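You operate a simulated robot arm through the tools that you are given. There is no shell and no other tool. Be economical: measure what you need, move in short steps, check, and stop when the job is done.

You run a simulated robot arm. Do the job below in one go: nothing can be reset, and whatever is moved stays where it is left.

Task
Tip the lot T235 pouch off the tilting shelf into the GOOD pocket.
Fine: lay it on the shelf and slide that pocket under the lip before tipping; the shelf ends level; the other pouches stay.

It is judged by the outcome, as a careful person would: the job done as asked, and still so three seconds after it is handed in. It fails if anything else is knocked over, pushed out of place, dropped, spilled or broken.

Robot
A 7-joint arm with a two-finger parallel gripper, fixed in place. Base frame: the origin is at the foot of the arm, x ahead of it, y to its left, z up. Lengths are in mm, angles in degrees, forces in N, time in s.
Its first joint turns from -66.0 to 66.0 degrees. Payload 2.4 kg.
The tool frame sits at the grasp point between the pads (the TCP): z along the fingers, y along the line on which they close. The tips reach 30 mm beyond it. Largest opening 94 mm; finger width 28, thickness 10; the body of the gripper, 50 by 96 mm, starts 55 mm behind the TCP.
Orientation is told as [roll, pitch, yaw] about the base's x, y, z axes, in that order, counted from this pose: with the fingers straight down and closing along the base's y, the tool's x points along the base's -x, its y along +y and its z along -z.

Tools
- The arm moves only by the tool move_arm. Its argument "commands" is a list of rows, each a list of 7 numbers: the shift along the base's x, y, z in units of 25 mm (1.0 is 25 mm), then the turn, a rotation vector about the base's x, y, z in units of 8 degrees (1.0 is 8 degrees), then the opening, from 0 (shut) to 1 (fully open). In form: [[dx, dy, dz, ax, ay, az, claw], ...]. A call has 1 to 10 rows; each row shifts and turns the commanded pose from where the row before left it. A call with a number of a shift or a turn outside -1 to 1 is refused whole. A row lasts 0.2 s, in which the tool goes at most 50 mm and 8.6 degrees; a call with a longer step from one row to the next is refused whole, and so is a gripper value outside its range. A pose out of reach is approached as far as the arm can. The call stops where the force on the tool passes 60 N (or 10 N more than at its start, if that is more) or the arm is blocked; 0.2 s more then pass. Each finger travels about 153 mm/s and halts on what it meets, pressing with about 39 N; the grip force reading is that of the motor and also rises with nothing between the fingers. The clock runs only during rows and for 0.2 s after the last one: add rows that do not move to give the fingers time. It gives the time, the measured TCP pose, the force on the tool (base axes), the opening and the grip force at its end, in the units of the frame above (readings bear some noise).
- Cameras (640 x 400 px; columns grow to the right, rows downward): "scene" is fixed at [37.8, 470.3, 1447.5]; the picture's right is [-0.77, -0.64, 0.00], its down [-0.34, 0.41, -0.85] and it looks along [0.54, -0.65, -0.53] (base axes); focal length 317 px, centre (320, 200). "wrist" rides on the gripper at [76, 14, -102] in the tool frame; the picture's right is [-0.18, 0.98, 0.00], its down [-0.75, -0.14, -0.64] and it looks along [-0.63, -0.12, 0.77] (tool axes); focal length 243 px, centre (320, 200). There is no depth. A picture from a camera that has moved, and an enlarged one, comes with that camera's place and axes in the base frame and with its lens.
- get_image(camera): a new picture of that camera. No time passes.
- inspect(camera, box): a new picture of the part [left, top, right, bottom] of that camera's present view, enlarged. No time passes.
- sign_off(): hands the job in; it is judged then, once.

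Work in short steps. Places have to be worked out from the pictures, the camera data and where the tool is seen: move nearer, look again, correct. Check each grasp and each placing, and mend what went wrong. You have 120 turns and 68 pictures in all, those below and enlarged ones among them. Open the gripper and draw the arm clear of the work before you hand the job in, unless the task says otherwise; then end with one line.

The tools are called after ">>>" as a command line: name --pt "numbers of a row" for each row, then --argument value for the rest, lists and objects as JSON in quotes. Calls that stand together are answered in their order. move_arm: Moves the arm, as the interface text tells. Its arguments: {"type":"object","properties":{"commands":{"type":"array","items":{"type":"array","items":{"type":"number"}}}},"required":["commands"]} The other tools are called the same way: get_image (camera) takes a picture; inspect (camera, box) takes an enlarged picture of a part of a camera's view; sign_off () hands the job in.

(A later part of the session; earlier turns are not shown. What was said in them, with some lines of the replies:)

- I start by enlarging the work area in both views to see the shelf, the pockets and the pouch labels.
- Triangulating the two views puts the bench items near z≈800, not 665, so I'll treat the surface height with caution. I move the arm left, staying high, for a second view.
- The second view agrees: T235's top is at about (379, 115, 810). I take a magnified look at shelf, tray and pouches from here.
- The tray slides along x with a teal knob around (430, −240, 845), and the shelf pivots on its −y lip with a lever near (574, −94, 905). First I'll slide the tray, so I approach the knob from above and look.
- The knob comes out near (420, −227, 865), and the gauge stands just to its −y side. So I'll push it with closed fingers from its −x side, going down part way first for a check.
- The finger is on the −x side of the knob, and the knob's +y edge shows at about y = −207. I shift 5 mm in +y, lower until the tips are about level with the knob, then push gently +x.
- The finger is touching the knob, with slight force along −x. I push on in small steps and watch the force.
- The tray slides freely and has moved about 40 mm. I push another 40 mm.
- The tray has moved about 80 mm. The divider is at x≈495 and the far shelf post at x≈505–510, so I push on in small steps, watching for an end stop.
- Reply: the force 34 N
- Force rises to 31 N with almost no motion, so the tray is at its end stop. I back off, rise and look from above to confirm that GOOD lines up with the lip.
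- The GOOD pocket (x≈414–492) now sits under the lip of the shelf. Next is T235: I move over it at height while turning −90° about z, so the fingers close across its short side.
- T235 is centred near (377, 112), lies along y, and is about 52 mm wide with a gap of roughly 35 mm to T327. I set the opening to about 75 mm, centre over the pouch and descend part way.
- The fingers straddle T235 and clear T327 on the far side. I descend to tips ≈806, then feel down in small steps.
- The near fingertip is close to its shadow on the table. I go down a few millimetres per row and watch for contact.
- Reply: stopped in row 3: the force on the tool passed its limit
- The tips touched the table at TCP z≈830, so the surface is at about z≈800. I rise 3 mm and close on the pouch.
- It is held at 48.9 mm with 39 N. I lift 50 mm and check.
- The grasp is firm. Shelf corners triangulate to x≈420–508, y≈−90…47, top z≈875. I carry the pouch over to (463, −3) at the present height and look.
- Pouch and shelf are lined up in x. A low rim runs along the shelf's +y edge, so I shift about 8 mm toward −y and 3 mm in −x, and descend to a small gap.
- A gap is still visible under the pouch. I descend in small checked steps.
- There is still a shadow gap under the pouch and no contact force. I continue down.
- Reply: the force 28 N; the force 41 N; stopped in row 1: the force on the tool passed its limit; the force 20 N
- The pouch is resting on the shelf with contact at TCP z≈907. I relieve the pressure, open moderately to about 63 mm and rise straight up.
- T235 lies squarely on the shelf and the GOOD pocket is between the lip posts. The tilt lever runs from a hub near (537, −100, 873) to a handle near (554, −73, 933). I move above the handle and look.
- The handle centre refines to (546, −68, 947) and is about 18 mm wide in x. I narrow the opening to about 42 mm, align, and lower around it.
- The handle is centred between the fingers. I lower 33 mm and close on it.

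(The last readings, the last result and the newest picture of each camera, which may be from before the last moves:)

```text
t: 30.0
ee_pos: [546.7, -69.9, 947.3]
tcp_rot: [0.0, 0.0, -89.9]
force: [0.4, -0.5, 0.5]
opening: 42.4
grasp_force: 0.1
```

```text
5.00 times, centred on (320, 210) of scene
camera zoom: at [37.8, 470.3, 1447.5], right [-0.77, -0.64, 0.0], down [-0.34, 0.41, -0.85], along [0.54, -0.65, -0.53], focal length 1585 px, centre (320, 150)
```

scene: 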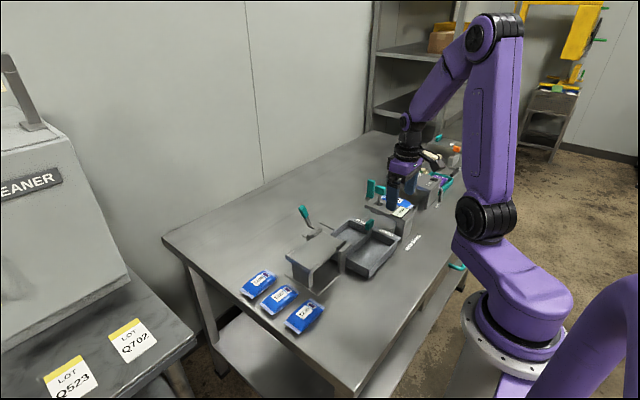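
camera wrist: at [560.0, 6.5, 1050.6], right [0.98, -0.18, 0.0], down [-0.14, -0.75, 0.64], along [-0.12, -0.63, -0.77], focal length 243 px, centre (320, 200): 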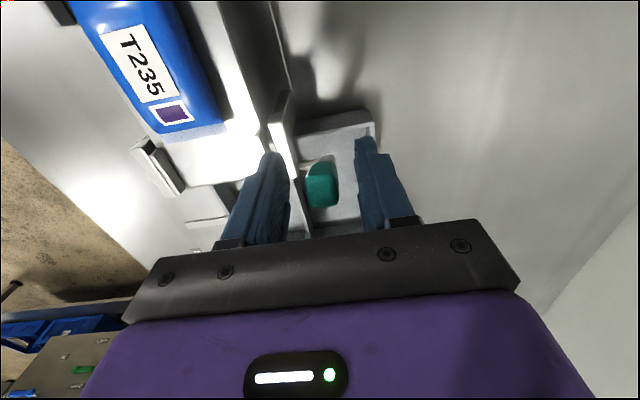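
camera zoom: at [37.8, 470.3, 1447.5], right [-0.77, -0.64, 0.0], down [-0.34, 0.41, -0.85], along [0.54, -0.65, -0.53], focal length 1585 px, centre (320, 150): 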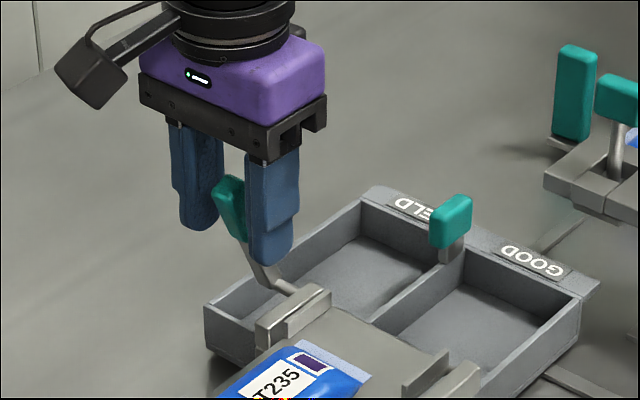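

The handle sits at the TCP point between the pads. I close on it.

>>> move_arm --pt "0 0 0 0 0 0 0.3" --pt "0 0 0 0 0 0 0.1" --pt "0 0 0 0 0 0 0.1"

>>> get_image --camera "wrist"

```text
t: 30.8
ee_pos: [547.4, -70.6, 947.5]
tcp_rot: [0.1, 0.0, -90.0]
force: [15.2, -1.1, -7.7]
opening: 20.2
grasp_force: 44.8
```

```text
23 pictures are left
camera wrist: at [561.1, 6.5, 1050.7], right [0.98, -0.18, 0.0], down [-0.14, -0.75, 0.64], along [-0.12, -0.63, -0.77], focal length 243 px, centre (320, 200)
```

wrist: 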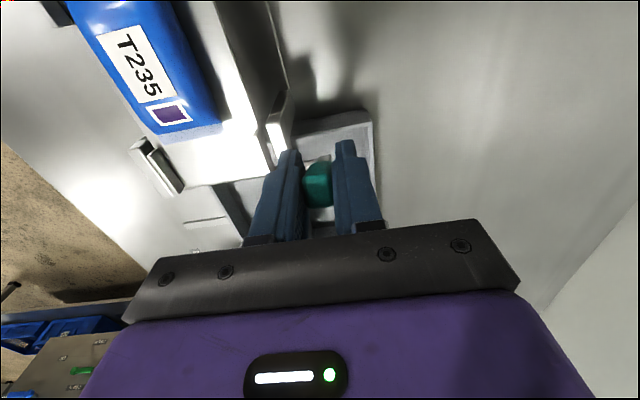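

The handle is gripped at 20 mm. I swing it toward −y along the estimated arc, one small step first to check forces.

>>> move_arm --pt "0.06 -0.22 0.06 0 0 0 0.1" --pt "0 -0.22 0.04 0 0 0 0.1"

>>> inspect --camera "scene" --box '[270, 180, 400, 280]'

```text
t: 31.4
ee_pos: [548.5, -75.9, 949.7]
tcp_rot: [-0.1, 0.0, -89.8]
force: [3.5, 20.1, 6.2]
opening: 20.5
grasp_force: 45.5
```

```text
4.00 times, centred on (335, 230) of scene
camera zoom: at [37.7, 470.8, 1447.3], right [-0.77, -0.64, 0.0], down [-0.34, 0.41, -0.85], along [0.54, -0.65, -0.53], focal length 1268 px, centre (260, 80)
```

zoom: 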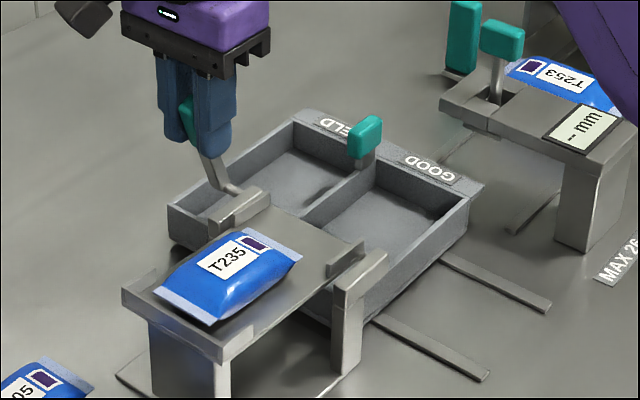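

About 20 N now resists, with some motion. I continue one more small step to see whether the shelf rises or this is a stop.

>>> move_arm --pt "0 -0.22 0.03 0 0 0 0.1" --pt "0 -0.22 0.0 0 0 0 0.1"

>>> inspect --camera "scene" --box '[270, 180, 400, 280]'

```text
t: 32.0
ee_pos: [548.5, -88.9, 951.2]
tcp_rot: [-0.1, 0.1, -90.0]
force: [-2.1, 18.0, 12.0]
opening: 20.1
grasp_force: 44.6
```

```text
4.00 times, centred on (335, 230) of scene
camera zoom: at [37.5, 470.8, 1447.4], right [-0.77, -0.64, 0.0], down [-0.34, 0.41, -0.85], along [0.54, -0.65, -0.53], focal length 1268 px, centre (260, 80)
```

zoom: 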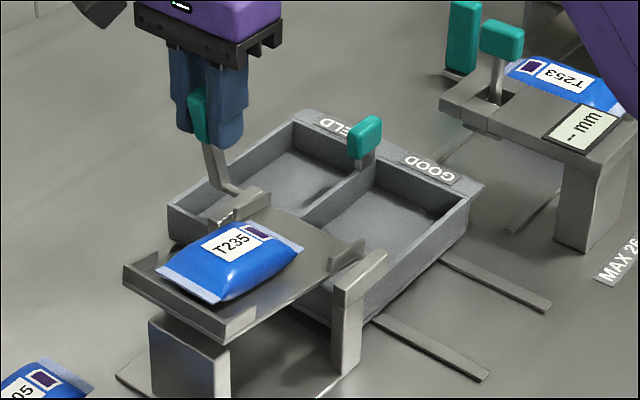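

The shelf is rising, and the resistance is a steady 18 N or so. I continue the swing.

>>> move_arm --pt "0 -0.25 0.04 0 0 0 0.1" --pt "0 -0.25 0.02 0 0 0 0.1" --pt "0 -0.25 0.0 0 0 0 0.1"

>>> inspect --camera "scene" --box '[270, 180, 400, 280]'

```text
t: 32.8
ee_pos: [547.4, -107.3, 951.4]
tcp_rot: [-0.1, 0.1, -89.9]
force: [2.5, 17.5, -1.9]
opening: 20.2
grasp_force: 44.8
```

```text
4.00 times, centred on (335, 230) of scene
camera zoom: at [37.9, 470.7, 1447.4], right [-0.77, -0.64, 0.0], down [-0.34, 0.41, -0.85], along [0.54, -0.65, -0.53], focal length 1268 px, centre (260, 80)
```

zoom: 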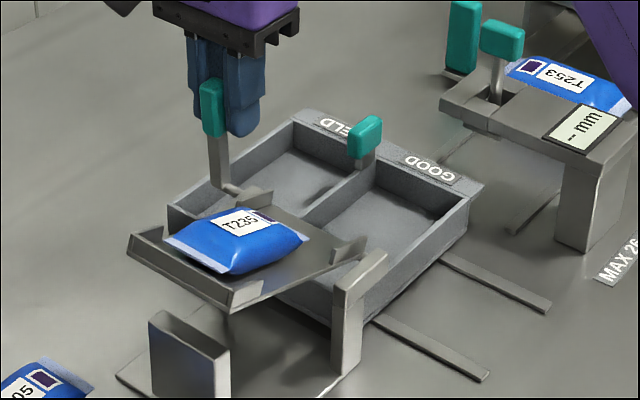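

The shelf is at roughly 20° and the pouch has not slid yet. The handle may be lagging slightly in the pads, so I go on in small steps.

>>> move_arm --pt "0 -0.25 0.0 0 0 0 0" --pt "0 -0.25 -0.03 0 0 0 0"

>>> inspect --camera "scene" --box '[270, 180, 400, 280]'

```text
t: 33.4
ee_pos: [548.4, -120.8, 952.3]
tcp_rot: [-0.2, 0.1, -90.0]
force: [-3.7, 17.1, -4.7]
opening: 20.5
grasp_force: 44.7
```

```text
4.00 times, centred on (335, 230) of scene
camera zoom: at [37.8, 470.7, 1447.4], right [-0.77, -0.64, 0.0], down [-0.34, 0.41, -0.85], along [0.54, -0.65, -0.53], focal length 1268 px, centre (260, 80)
```

zoom: 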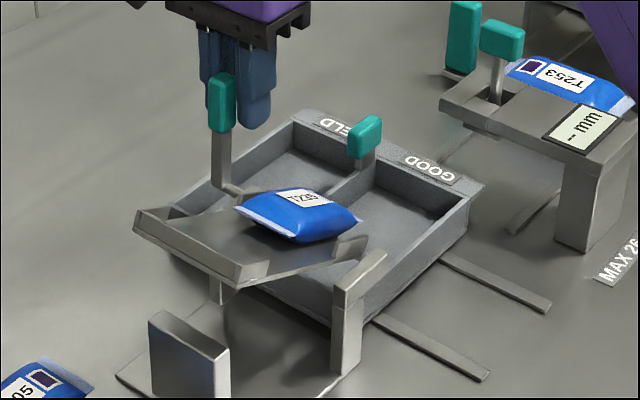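

The pouch is now sliding toward the lip. I hold here and let it slide.

>>> move_arm --pt "0 0 0 0 0 0 0" --pt "0 0 0 0 0 0 0" --pt "0 0 0 0 0 0 0"

>>> inspect --camera "scene" --box '[270, 180, 400, 280]'

```text
t: 34.2
ee_pos: [548.6, -121.9, 952.0]
tcp_rot: [-0.1, 0.0, -90.1]
force: [-7.1, 15.5, -9.3]
opening: 20.2
grasp_force: 44.9
```

```text
4.00 times, centred on (335, 230) of scene
camera zoom: at [37.8, 470.6, 1447.4], right [-0.77, -0.64, 0.0], down [-0.34, 0.41, -0.85], along [0.54, -0.65, -0.53], focal length 1268 px, centre (260, 80)
```

zoom: 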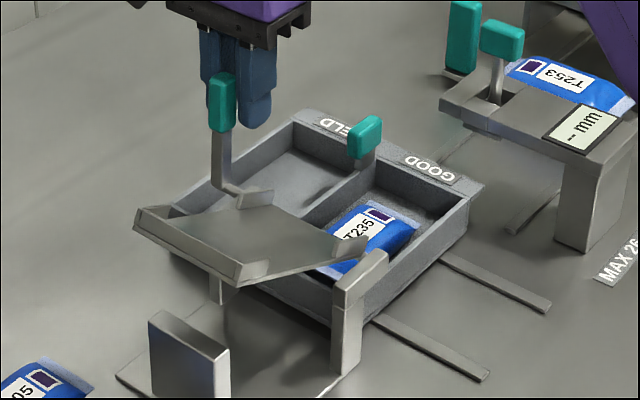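

T235 is in the GOOD pocket. I now bring the lever back toward +y gently to level the shelf.

>>> move_arm --pt "0 0.25 0.02 0 0 0 0" --pt "0 0.25 0.0 0 0 0 0" --pt "0 0.25 -0.02 0 0 0 0" --pt "0 0.25 -0.02 0 0 0 0" --pt "0 0.25 -0.03 0 0 0 0" --pt "0 0.25 -0.05 0 0 0 0" --pt "0 0.25 -0.06 0 0 0 0"

>>> inspect --camera "scene" --box '[270, 180, 400, 280]'

```text
t: 35.8
ee_pos: [547.7, -79.4, 945.9]
tcp_rot: [0.1, -0.1, -90.0]
force: [-6.2, -16.5, -0.3]
opening: 20.2
grasp_force: 44.9
```

```text
4.00 times, centred on (335, 230) of scene
camera zoom: at [37.7, 469.9, 1447.7], right [-0.77, -0.64, 0.0], down [-0.34, 0.41, -0.85], along [0.54, -0.65, -0.53], focal length 1268 px, centre (260, 80)
```

zoom: 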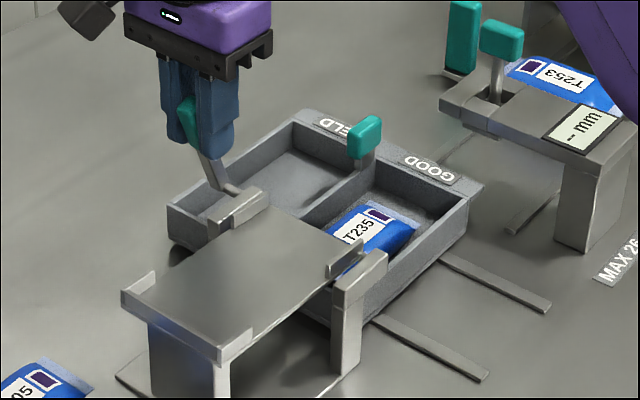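

The shelf looks level or nearly so. I nudge a few millimetres further to seat it against its stop.

>>> move_arm --pt "0 0.15 -0.03 0 0 0 0" --pt "0 0.15 -0.03 0 0 0 0"

>>> inspect --camera "scene" --box '[270, 180, 400, 280]'

```text
t: 36.4
ee_pos: [548.3, -74.5, 947.1]
tcp_rot: [0.0, -0.1, -90.1]
force: [-3.4, -22.8, -1.4]
opening: 20.2
grasp_force: 45.3
```

```text
4.00 times, centred on (335, 230) of scene
camera zoom: at [37.8, 469.6, 1447.8], right [-0.77, -0.64, 0.0], down [-0.34, 0.41, -0.85], along [0.54, -0.65, -0.53], focal length 1268 px, centre (260, 80)
```

zoom: 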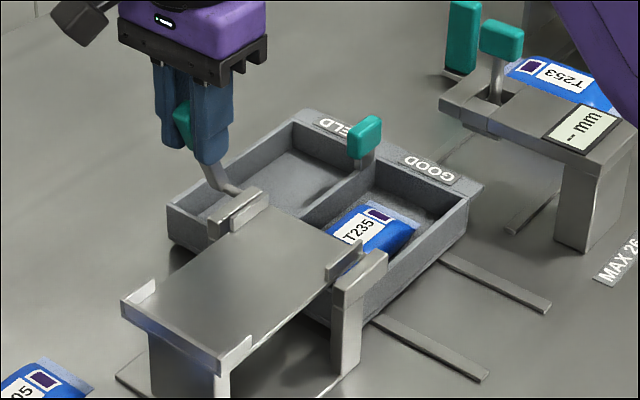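

The shelf corners match their pixels from before tipping, so it is level against its stop. I ease off slightly, open, and rise clear.

>>> move_arm --pt "0 -0.05 0 0 0 0 0.2" --pt "0 0 0 0 0 0 0.42" --pt "0 0 0 0 0 0 0.42" --pt "0 0 0.6 0 0 0 0.42" --pt "0 0 1 0 0 0 0.42" --pt "0 0 1 0 0 0 0.42" --pt "-0.5 1 1 0 0 0 0.42" --pt "-1 1 0.5 0 0 0 0.6" --pt "-1 1 0 0 0 0 0.6" --pt "-1 1 0 0 0 0 0.6"

>>> move_arm --pt "-1 1 0.5 0 0 0 0.6" --pt "-1 1 0.5 0 0 0 0.6" --pt "-1 1 0 0 0 0 0.6" --pt "0 0 0 0 0 0 0.6"

>>> inspect --camera "scene" --box '[270, 180, 400, 280]'

>>> get_image --camera "wrist"

>>> get_image --camera "scene"

```text
t: 38.6
ee_pos: [459.3, 28.0, 1048.7]
tcp_rot: [0.0, 0.0, -89.9]
force: [-0.5, 0.2, 0.0]
opening: 56.5
grasp_force: 0.0
```

```text
t: 39.6
ee_pos: [385.9, 103.2, 1073.8]
tcp_rot: [0.0, 0.0, -90.0]
force: [0.7, 0.3, -1.3]
opening: 56.2
grasp_force: 0.0
```

```text
4.00 times, centred on (335, 230) of scene
camera zoom: at [37.8, 470.3, 1447.5], right [-0.77, -0.64, 0.0], down [-0.34, 0.41, -0.85], along [0.54, -0.65, -0.53], focal length 1268 px, centre (260, 80)
```

zoom: 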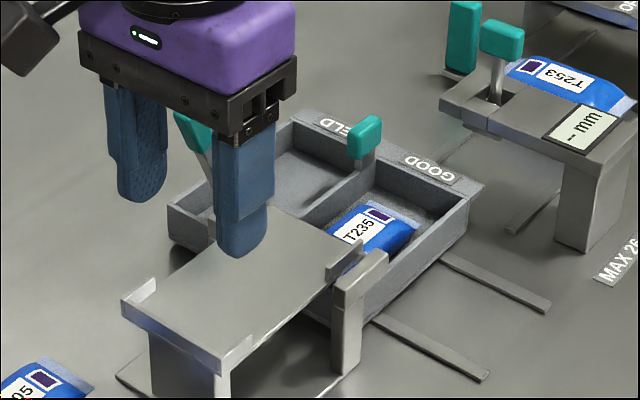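

```text
14 pictures are left
camera wrist: at [399.5, 179.7, 1177.1], right [0.98, -0.18, 0.0], down [-0.14, -0.75, 0.64], along [-0.12, -0.63, -0.77], focal length 243 px, centre (320, 200)
```

wrist: 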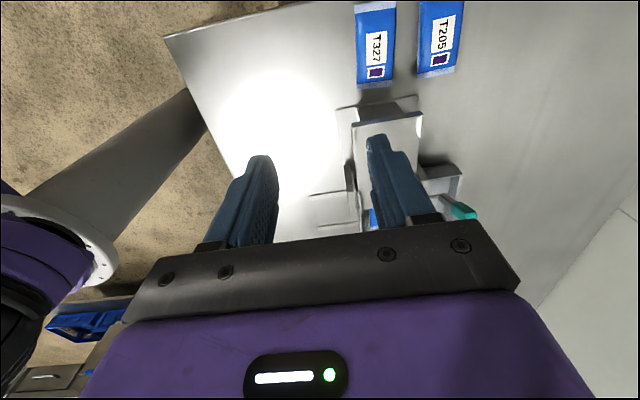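

```text
13 pictures are left
```

scene: 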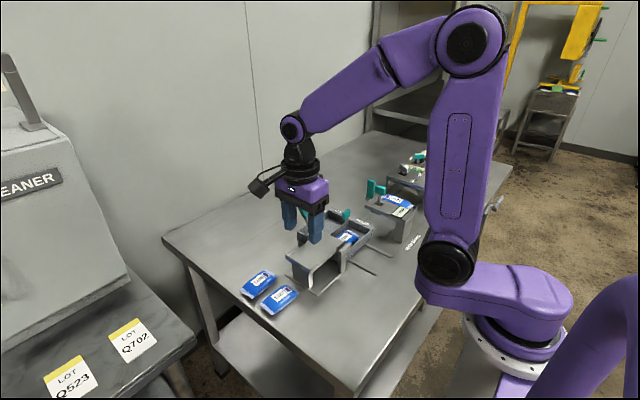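

The shelf has stayed level, the arm is clear, and T205, T327 and T253 are in place. One last close look at the pocket.

>>> inspect --camera "scene" --box '[320, 205, 400, 265]'

```text
6.67 times, centred on (360, 235) of scene
camera zoom: at [37.8, 470.3, 1447.5], right [-0.77, -0.64, 0.0], down [-0.34, 0.41, -0.85], along [0.54, -0.65, -0.53], focal length 2114 px, centre (53, -33)
```

zoom: 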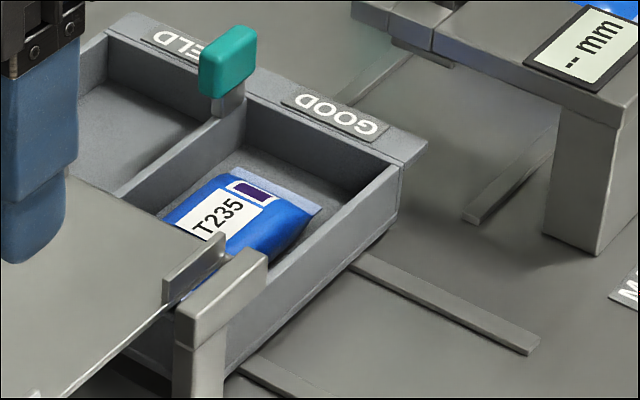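

T235 lies inside the GOOD pocket, the shelf is level and the gripper is open and clear, so I hand the job in.

>>> sign_off

```text
The job is handed in.
```

The lot T235 pouch was tipped off the shelf into the GOOD pocket, the shelf is back level, and the other pouches are where they were.
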